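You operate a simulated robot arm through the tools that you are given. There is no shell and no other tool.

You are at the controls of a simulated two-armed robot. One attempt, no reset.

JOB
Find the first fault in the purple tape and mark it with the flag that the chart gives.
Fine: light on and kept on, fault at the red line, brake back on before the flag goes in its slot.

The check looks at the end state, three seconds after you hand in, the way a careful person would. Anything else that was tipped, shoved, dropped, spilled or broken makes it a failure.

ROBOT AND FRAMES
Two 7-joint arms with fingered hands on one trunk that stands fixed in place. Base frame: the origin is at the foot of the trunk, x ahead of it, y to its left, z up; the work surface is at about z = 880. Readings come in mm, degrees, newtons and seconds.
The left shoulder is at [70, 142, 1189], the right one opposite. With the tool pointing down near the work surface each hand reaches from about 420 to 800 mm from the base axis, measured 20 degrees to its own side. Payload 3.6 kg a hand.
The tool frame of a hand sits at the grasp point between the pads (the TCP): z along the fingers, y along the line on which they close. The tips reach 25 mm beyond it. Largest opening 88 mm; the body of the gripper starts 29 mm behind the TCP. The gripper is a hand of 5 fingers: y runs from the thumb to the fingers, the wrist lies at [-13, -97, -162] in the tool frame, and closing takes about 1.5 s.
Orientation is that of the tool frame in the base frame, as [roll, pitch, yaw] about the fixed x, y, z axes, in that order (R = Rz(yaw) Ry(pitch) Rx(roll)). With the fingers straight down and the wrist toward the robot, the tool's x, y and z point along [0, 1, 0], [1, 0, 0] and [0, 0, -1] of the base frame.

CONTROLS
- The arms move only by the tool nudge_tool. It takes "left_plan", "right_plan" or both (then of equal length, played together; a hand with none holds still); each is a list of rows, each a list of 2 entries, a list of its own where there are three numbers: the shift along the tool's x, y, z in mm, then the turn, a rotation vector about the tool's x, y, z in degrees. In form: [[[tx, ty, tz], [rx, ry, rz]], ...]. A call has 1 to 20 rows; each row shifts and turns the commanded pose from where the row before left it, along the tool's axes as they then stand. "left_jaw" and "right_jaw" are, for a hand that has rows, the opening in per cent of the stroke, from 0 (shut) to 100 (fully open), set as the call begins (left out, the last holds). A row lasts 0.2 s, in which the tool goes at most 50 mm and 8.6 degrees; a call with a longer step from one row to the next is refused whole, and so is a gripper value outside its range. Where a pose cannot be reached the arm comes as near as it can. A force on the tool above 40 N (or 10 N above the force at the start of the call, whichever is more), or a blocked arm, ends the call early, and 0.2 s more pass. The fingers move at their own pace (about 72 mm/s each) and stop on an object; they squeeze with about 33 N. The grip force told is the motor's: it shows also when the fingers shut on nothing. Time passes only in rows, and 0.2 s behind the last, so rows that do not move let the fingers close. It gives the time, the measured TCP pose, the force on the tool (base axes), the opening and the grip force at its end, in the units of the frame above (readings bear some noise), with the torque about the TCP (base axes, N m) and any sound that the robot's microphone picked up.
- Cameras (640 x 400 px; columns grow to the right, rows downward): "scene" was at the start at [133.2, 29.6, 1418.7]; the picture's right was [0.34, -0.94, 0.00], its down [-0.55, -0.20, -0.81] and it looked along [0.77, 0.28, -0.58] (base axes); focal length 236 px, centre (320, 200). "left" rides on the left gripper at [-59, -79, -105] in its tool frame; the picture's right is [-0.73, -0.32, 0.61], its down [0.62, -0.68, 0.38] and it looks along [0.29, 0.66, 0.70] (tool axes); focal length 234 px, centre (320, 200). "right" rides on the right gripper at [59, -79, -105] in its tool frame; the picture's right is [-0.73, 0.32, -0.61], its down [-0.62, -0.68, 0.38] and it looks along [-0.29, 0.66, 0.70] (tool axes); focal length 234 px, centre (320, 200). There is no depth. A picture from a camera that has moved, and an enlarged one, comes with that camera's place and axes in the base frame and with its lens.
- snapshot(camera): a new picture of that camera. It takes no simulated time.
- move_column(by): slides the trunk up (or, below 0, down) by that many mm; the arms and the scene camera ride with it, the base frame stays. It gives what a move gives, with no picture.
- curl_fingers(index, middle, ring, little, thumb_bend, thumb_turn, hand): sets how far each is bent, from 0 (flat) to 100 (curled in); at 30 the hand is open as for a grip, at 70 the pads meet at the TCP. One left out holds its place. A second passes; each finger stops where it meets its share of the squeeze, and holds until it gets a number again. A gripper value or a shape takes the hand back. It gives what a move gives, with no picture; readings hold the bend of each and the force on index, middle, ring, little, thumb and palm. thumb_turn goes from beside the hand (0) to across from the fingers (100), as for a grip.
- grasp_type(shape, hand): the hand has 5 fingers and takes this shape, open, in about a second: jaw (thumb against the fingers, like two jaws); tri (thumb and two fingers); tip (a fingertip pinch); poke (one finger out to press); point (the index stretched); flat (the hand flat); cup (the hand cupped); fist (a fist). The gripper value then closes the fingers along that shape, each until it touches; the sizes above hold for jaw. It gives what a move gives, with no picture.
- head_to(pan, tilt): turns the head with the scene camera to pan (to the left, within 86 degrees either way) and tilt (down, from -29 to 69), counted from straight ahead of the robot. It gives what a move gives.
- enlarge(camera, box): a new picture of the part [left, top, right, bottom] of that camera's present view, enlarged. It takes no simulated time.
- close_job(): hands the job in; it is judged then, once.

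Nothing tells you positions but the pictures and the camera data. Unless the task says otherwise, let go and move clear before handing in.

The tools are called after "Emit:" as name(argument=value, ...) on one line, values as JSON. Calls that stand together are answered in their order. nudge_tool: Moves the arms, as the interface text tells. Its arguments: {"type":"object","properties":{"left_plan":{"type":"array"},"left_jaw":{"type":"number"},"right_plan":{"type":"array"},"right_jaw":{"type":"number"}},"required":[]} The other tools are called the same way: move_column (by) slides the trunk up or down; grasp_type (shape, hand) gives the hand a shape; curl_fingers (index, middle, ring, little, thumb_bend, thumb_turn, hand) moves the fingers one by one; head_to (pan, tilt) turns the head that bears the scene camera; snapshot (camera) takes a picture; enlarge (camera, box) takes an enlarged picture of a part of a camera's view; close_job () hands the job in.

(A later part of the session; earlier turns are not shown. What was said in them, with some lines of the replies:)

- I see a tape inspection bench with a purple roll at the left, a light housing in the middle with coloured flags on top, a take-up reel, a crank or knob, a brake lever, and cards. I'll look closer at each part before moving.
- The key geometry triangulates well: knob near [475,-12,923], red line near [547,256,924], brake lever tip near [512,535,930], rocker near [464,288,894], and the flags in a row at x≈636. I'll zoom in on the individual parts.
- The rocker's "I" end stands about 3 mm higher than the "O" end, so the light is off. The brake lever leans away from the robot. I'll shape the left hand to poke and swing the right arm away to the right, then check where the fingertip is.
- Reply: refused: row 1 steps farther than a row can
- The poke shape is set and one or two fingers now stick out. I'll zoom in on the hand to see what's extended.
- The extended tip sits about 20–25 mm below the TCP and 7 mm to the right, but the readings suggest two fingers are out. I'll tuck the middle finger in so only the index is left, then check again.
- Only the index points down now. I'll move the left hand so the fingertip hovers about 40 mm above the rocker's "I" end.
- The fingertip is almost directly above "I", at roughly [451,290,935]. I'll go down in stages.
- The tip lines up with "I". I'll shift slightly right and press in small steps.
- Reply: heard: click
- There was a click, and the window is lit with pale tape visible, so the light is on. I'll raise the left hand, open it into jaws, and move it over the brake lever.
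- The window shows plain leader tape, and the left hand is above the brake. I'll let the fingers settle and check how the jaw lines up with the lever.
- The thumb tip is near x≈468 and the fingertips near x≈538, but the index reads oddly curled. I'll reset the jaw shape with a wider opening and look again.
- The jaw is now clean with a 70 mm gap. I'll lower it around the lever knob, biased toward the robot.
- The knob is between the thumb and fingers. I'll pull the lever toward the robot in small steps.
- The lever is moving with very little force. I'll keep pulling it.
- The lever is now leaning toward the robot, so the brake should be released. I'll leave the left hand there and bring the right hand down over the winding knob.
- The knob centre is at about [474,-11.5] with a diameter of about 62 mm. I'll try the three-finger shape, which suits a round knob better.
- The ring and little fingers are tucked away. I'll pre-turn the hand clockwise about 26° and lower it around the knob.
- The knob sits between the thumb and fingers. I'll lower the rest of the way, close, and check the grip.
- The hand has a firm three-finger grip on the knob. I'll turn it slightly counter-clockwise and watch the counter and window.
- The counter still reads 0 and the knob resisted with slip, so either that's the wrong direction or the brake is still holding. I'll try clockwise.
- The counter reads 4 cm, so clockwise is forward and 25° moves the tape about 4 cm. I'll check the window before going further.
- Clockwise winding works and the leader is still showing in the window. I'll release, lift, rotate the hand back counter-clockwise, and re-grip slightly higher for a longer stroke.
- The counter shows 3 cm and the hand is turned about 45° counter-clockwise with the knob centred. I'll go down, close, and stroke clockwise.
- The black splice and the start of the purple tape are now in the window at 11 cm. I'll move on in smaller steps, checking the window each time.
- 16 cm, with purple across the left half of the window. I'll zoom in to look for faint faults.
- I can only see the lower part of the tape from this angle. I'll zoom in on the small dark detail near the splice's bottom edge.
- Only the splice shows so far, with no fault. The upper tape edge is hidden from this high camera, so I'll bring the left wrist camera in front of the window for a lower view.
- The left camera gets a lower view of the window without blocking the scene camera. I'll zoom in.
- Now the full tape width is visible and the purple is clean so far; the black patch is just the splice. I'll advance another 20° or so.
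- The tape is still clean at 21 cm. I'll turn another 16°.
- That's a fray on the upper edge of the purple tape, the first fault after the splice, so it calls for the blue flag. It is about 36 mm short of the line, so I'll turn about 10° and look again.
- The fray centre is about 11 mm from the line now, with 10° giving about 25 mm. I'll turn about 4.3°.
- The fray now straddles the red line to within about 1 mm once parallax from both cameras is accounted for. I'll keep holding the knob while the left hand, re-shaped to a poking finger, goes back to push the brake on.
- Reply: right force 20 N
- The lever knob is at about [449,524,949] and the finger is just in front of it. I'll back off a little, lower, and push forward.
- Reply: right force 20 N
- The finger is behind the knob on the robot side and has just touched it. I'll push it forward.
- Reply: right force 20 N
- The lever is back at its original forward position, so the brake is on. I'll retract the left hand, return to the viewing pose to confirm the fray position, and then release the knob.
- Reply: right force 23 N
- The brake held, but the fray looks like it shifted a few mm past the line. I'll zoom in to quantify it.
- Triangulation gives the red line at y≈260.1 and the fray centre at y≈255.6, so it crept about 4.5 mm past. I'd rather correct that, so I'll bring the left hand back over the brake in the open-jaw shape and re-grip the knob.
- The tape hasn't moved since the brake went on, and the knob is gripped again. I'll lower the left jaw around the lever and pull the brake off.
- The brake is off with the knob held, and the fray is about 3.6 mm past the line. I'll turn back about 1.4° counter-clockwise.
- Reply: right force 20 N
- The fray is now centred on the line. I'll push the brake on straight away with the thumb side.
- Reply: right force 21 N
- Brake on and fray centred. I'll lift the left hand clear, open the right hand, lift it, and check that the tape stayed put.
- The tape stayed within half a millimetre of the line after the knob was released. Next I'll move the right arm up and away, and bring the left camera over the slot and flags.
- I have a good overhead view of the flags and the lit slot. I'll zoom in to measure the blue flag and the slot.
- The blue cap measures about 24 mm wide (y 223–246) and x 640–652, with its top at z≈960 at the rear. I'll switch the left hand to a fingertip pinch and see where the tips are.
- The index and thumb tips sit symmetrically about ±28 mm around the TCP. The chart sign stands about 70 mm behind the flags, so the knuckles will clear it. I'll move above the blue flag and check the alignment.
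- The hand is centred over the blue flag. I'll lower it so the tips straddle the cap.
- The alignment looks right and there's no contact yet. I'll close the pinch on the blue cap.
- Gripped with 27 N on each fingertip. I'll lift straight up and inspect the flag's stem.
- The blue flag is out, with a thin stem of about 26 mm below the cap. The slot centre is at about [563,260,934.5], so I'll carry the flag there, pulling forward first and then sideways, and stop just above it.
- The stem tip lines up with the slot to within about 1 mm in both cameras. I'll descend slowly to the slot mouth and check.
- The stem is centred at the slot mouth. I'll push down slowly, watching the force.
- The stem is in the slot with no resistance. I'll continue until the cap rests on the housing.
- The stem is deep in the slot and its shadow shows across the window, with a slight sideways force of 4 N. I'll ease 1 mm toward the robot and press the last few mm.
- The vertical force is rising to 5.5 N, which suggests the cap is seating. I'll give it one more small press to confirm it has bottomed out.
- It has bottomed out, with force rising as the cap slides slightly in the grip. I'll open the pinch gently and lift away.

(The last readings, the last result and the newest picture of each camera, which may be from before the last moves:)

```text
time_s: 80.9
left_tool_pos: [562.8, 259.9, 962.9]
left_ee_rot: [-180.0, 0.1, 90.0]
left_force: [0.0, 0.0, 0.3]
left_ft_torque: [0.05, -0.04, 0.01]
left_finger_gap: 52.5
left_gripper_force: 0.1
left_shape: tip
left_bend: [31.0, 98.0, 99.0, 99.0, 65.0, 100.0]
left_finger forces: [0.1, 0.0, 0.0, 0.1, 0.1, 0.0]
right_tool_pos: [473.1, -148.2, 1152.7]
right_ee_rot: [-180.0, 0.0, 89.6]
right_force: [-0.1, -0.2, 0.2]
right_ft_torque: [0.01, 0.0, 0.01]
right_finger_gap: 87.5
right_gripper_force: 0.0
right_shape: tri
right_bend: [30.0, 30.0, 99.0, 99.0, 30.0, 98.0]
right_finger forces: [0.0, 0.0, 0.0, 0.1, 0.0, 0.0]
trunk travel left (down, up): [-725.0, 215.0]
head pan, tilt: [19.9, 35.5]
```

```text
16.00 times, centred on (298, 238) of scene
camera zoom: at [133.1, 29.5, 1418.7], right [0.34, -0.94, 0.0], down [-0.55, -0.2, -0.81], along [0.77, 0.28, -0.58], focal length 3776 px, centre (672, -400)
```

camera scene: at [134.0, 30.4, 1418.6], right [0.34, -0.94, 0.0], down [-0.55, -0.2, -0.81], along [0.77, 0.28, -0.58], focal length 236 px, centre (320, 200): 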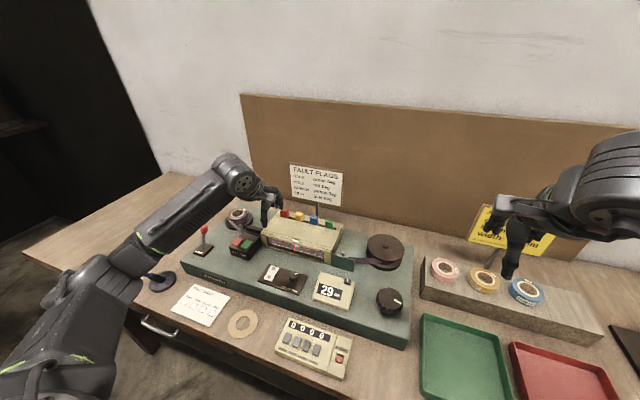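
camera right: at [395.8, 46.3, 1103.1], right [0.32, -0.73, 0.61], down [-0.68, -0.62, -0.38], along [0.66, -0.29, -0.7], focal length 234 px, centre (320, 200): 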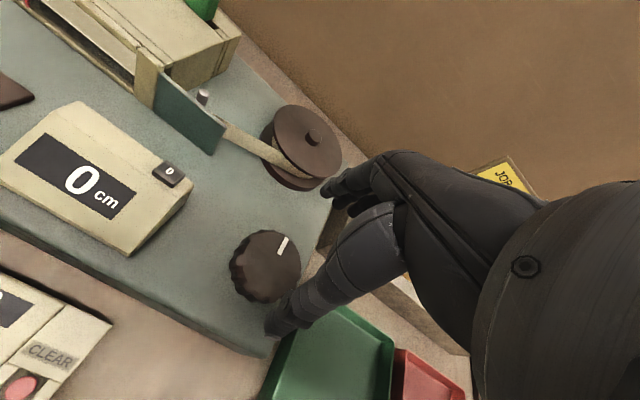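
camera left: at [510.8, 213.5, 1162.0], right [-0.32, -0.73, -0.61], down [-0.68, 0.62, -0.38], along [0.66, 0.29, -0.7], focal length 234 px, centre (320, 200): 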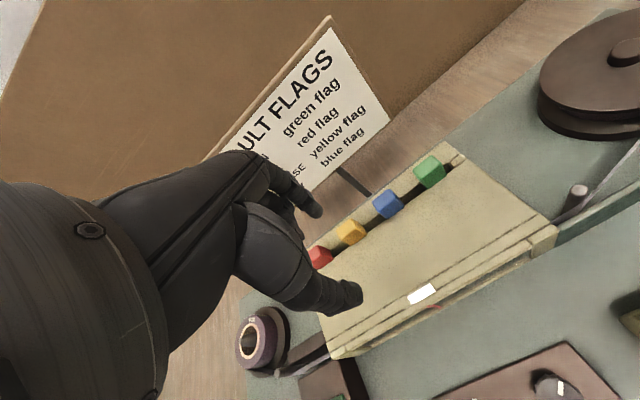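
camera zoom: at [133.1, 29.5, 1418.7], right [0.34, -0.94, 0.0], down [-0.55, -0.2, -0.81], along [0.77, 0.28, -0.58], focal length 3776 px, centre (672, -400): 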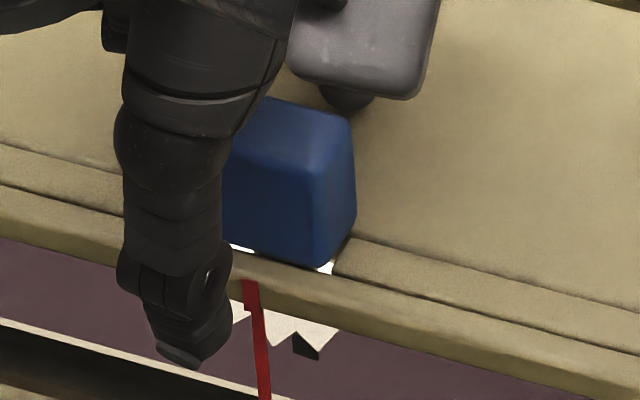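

The flag stands upright in the slot, released. I'll lift straight up and withdraw the hand.

Emit:
nudge_tool(left_plan=[[[0, 0, -10], [0, 0, 0]], [[0, 0, -20], [0, 0, 0]], [[0, 0, -35], [0, 0, 0]], [[0, 0, -45], [0, 0, 0]], [[0, 0, -45], [0, 0, 0]], [[40, -20, -15], [0, 0, 0]], [[40, -25, -10], [0, 0, 0]], [[40, -25, 0], [0, 0, 0]], [[40, -20, 0], [0, 0, 0]], [[0, 0, 0], [0, 0, 0]]])

Emit:
snapshot(camera="scene")

Emit:
enlarge(camera="scene", box=[255, 205, 351, 265])

Emit:
enlarge(camera="scene", box=[278, 225, 318, 250])

Emit:
snapshot(camera="left")

```text
time_s: 83.1
left_tool_pos: [474.7, 420.0, 1142.0]
left_ee_rot: [-179.9, 0.0, 89.9]
left_force: [-0.2, -0.4, -0.7]
left_ft_torque: [0.04, -0.01, -0.01]
left_finger_gap: 52.5
left_gripper_force: 0.0
left_shape: tip
left_bend: [30.0, 98.0, 99.0, 99.0, 65.0, 100.0]
left_finger forces: [0.1, 0.1, 0.1, 0.1, 0.0, 0.0]
right_tool_pos: [474.7, -148.2, 1151.3]
right_ee_rot: [-180.0, 0.1, 89.5]
right_force: [-0.1, 0.5, -0.9]
right_ft_torque: [-0.05, 0.01, 0.02]
right_finger_gap: 87.5
right_gripper_force: 0.1
right_shape: tri
right_bend: [30.0, 30.0, 99.0, 99.0, 30.0, 98.0]
right_finger forces: [0.0, 0.1, 0.0, 0.0, 0.1, 0.0]
trunk travel left (down, up): [-725.0, 215.0]
head pan, tilt: [19.9, 35.5]
```

```text
taken
camera scene: at [134.1, 28.7, 1418.6], right [0.34, -0.94, 0.0], down [-0.55, -0.2, -0.81], along [0.77, 0.28, -0.58], focal length 236 px, centre (320, 200)
```

scene: 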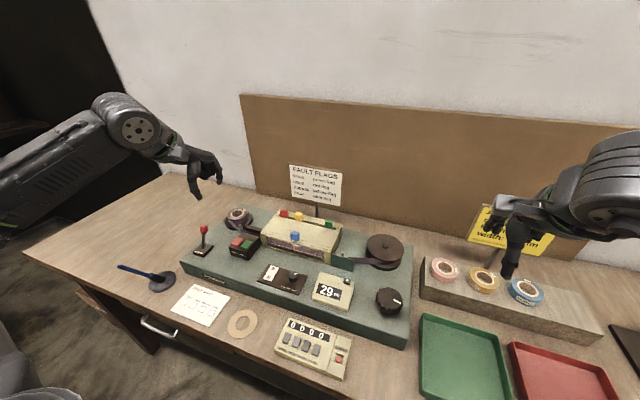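

```text
6.67 times, centred on (303, 235) of scene
camera zoom: at [134.1, 28.7, 1418.6], right [0.34, -0.94, 0.0], down [-0.55, -0.2, -0.81], along [0.77, 0.28, -0.58], focal length 1573 px, centre (433, -33)
```

zoom: 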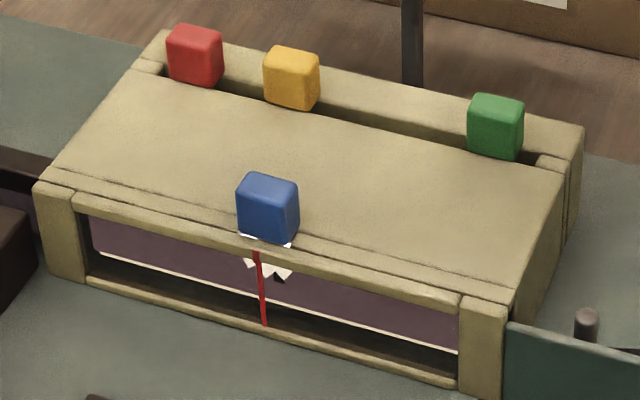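

```text
16.00 times, centred on (298, 238) of scene
camera zoom: at [134.1, 28.7, 1418.6], right [0.34, -0.94, 0.0], down [-0.55, -0.2, -0.81], along [0.77, 0.28, -0.58], focal length 3776 px, centre (672, -400)
```

zoom: 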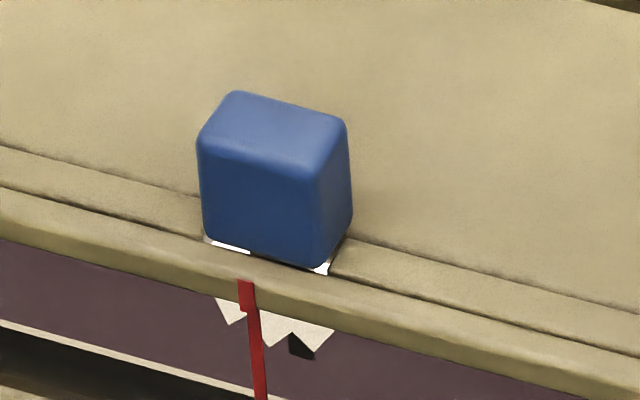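

```text
taken
camera left: at [395.1, 361.9, 1248.1], right [-0.32, -0.73, -0.61], down [-0.68, 0.62, -0.38], along [0.66, 0.29, -0.7], focal length 234 px, centre (320, 200)
```

left: 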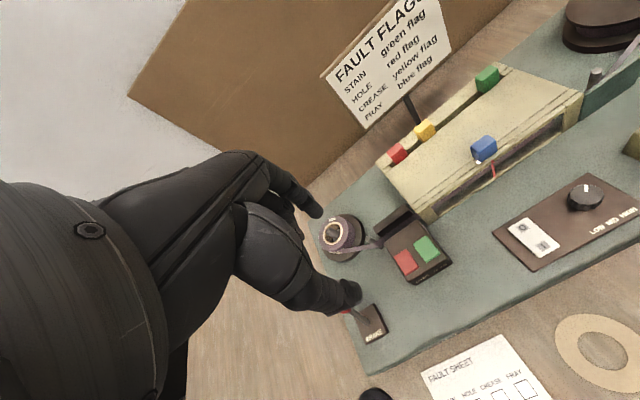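

The blue flag is standing in the slot with both hands clear. I want a low front view to confirm it's fully seated and the fray is still at the line.

Emit:
nudge_tool(left_plan=[[[-22, -10, 30], [0, 0, 0]], [[-22, -10, 30], [0, 0, 0]], [[-22, -10, 30], [0, 0, 0]], [[0, 0, 31], [0, 0, 0]], [[0, 0, 0], [-7.5, 0, 0]], [[0, 0, 0], [-7.5, 0, 0]], [[0, 0, 0], [-7.5, 0, 0]], [[0, 0, 0], [-7.5, 0, 0]], [[0, 0, 0], [0, 0, 0]]])

Emit:
enlarge(camera="left", box=[370, 100, 570, 250])

Emit:
enlarge(camera="left", box=[430, 140, 510, 200])

```text
time_s: 85.1
left_tool_pos: [444.2, 353.8, 1023.0]
left_ee_rot: [150.0, 0.1, 89.9]
left_force: [0.0, 0.1, -0.4]
left_ft_torque: [0.01, -0.03, -0.01]
left_finger_gap: 52.6
left_gripper_force: 0.1
left_shape: tip
left_bend: [30.0, 98.0, 99.0, 99.0, 65.0, 100.0]
left_finger forces: [0.0, 0.0, 0.0, 0.1, 0.0, 0.1]
right_tool_pos: [473.5, -147.9, 1151.5]
right_ee_rot: [-180.0, 0.0, 89.5]
right_force: [-0.4, 0.0, 0.5]
right_ft_torque: [0.0, 0.02, -0.03]
right_finger_gap: 87.5
right_gripper_force: 0.0
right_shape: tri
right_bend: [30.0, 30.0, 99.0, 99.0, 30.0, 98.0]
right_finger forces: [0.0, 0.1, 0.0, 0.0, 0.0, 0.0]
trunk travel left (down, up): [-725.0, 215.0]
head pan, tilt: [19.9, 35.5]
```

```text
2.67 times, centred on (470, 175) of left
camera zoom: at [323.1, 295.7, 1073.4], right [0.02, -0.73, -0.69], down [-0.4, 0.62, -0.67], along [0.92, 0.29, -0.27], focal length 624 px, centre (-80, 267)
```

zoom: 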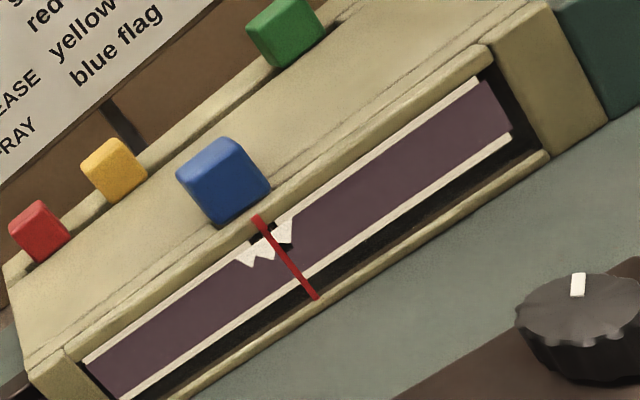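

```text
6.67 times, centred on (470, 170) of left
camera zoom: at [323.1, 295.7, 1073.4], right [0.02, -0.73, -0.69], down [-0.4, 0.62, -0.67], along [0.92, 0.29, -0.27], focal length 1561 px, centre (-680, 400)
```

zoom: 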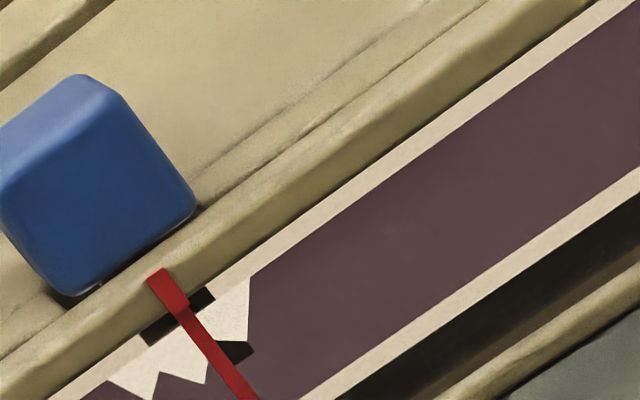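

The flag is seated, the fray is at the line, and dark bits of the stem show in the window. I'll zoom in more to understand how the stem sits.

Emit:
enlarge(camera="left", box=[440, 168, 480, 198])

Emit:
enlarge(camera="left", box=[428, 145, 468, 185])

Emit:
enlarge(camera="scene", box=[286, 232, 310, 252])

```text
13.33 times, centred on (460, 183) of left
camera zoom: at [323.1, 295.7, 1073.4], right [0.02, -0.73, -0.69], down [-0.4, 0.62, -0.67], along [0.92, 0.29, -0.27], focal length 3122 px, centre (-1547, 427)
```

zoom: 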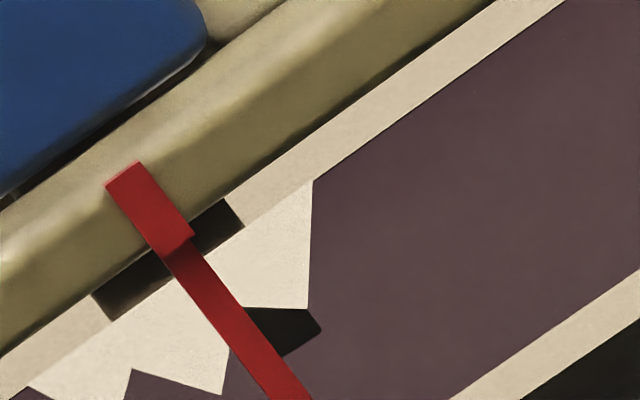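

```text
10.00 times, centred on (448, 165) of left
camera zoom: at [323.1, 295.7, 1073.4], right [0.02, -0.73, -0.69], down [-0.4, 0.62, -0.67], along [0.92, 0.29, -0.27], focal length 2342 px, centre (-960, 550)
```

zoom: 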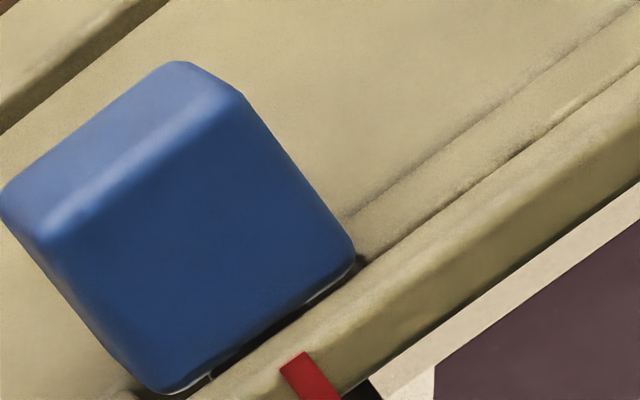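

```text
16.00 times, centred on (298, 242) of scene
camera zoom: at [133.5, 29.4, 1418.7], right [0.34, -0.94, 0.0], down [-0.55, -0.2, -0.81], along [0.77, 0.28, -0.58], focal length 3776 px, centre (672, -472)
```

zoom: 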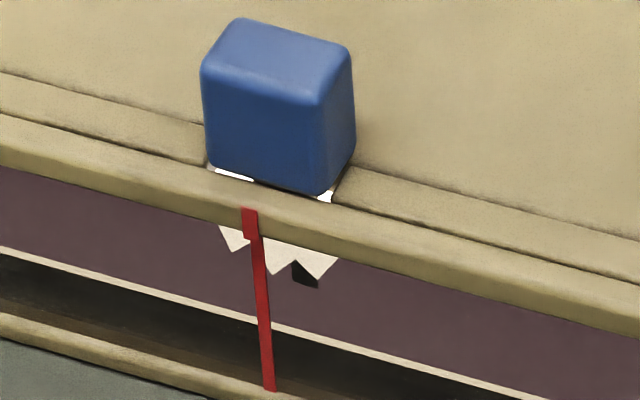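

The stem reaches down beside the fray and the cap top is at z≈959, the same as it sat in the rack, so it's fully seated. I'll pull the left hand up and away and do a last check of the brake, light and surroundings.

Emit:
nudge_tool(left_plan=[[[0, 0, 0], [7.5, 0, 0]], [[0, 0, 0], [7.5, 0, 0]], [[0, 0, 0], [7.5, 0, 0]], [[0, 0, 0], [7.5, 0, 0]], [[20, -15, -40], [0, 0, 0]], [[20, -15, -40], [0, 0, 0]], [[20, -20, -40], [0, 0, 0]], [[20, -20, -35], [0, 0, 0]], [[20, -20, -35], [0, 0, 0]], [[0, 0, 0], [0, 0, 0]]])

Emit:
snapshot(camera="scene")

Emit:
enlarge(camera="scene", box=[170, 190, 430, 352])

Emit:
enlarge(camera="scene", box=[180, 205, 260, 255])

```text
time_s: 87.3
left_tool_pos: [354.6, 452.2, 1211.7]
left_ee_rot: [180.0, 0.0, 90.0]
left_force: [0.5, 0.1, 0.0]
left_ft_torque: [0.01, -0.04, 0.01]
left_finger_gap: 52.4
left_gripper_force: 0.1
left_shape: tip
left_bend: [30.0, 98.0, 99.0, 99.0, 65.0, 100.0]
left_finger forces: [0.0, 0.0, 0.0, 0.1, 0.1, 0.1]
right_tool_pos: [473.7, -148.3, 1152.4]
right_ee_rot: [179.9, 0.0, 89.6]
right_force: [0.2, -0.5, 0.2]
right_ft_torque: [0.03, 0.0, 0.01]
right_finger_gap: 87.7
right_gripper_force: 0.0
right_shape: tri
right_bend: [30.0, 30.0, 99.0, 99.0, 30.0, 98.0]
right_finger forces: [0.0, 0.1, 0.1, 0.0, 0.0, 0.0]
trunk travel left (down, up): [-725.0, 215.0]
head pan, tilt: [19.9, 35.5]
```

```text
taken
camera scene: at [133.9, 29.5, 1418.6], right [0.34, -0.94, 0.0], down [-0.55, -0.2, -0.81], along [0.77, 0.28, -0.58], focal length 236 px, centre (320, 200)
```

scene: 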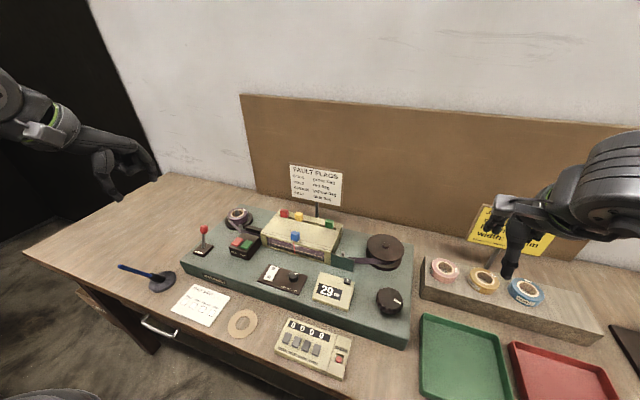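

```text
2.46 times, centred on (300, 271) of scene
camera zoom: at [133.9, 29.5, 1418.6], right [0.34, -0.94, 0.0], down [-0.55, -0.2, -0.81], along [0.77, 0.28, -0.58], focal length 581 px, centre (369, 25)
```

zoom: 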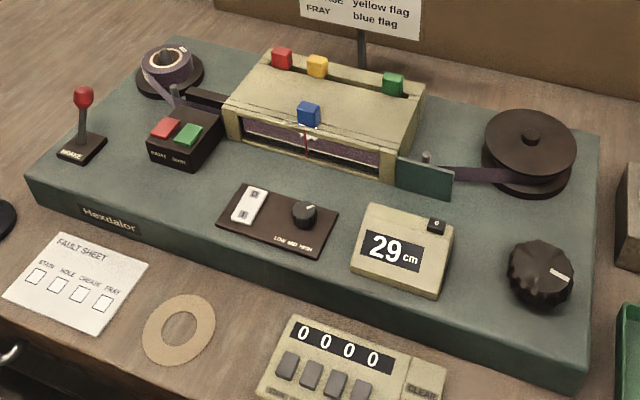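

```text
8.00 times, centred on (220, 230) of scene
camera zoom: at [133.9, 29.5, 1418.6], right [0.34, -0.94, 0.0], down [-0.55, -0.2, -0.81], along [0.77, 0.28, -0.58], focal length 1888 px, centre (1120, -40)
```

zoom: 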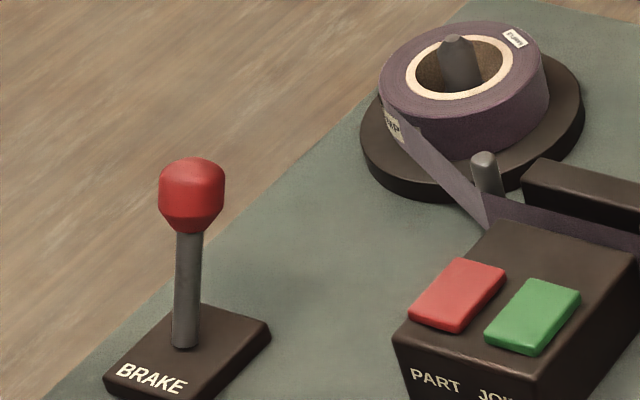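

Everything is in its final state: the light is on, the brake lever is back where it started, the fray is at the red line, and the blue flag is in the slot. The other flags and objects haven't moved, and both hands are clear, so I'm handing in.

Emit:
close_job()

```text
The job is handed in.
```

I found the first fault in the purple tape and marked it with the blue flag. It is a fray on the upper edge, reached at about 29 cm on the counter, and the job is handed in.

- **Light:** switched on at the start and left on. The window was still lit in my last check.
- **Fault position:** the fray is within about 1 mm of the red line. It first crept about 4.5 mm past, so I released the brake once more, wound it back and set the brake again.
- **Brake:** put back on before I picked up the flag. I took the lever's starting position as "on" and did not test that separately.
- **Flag:** the chart gives blue for a fray. It stands upright in the slot above the red line, at the same height as it sat in the rack.

I saw nothing else moved or tipped in the final pictures, and both hands are clear of the bench.
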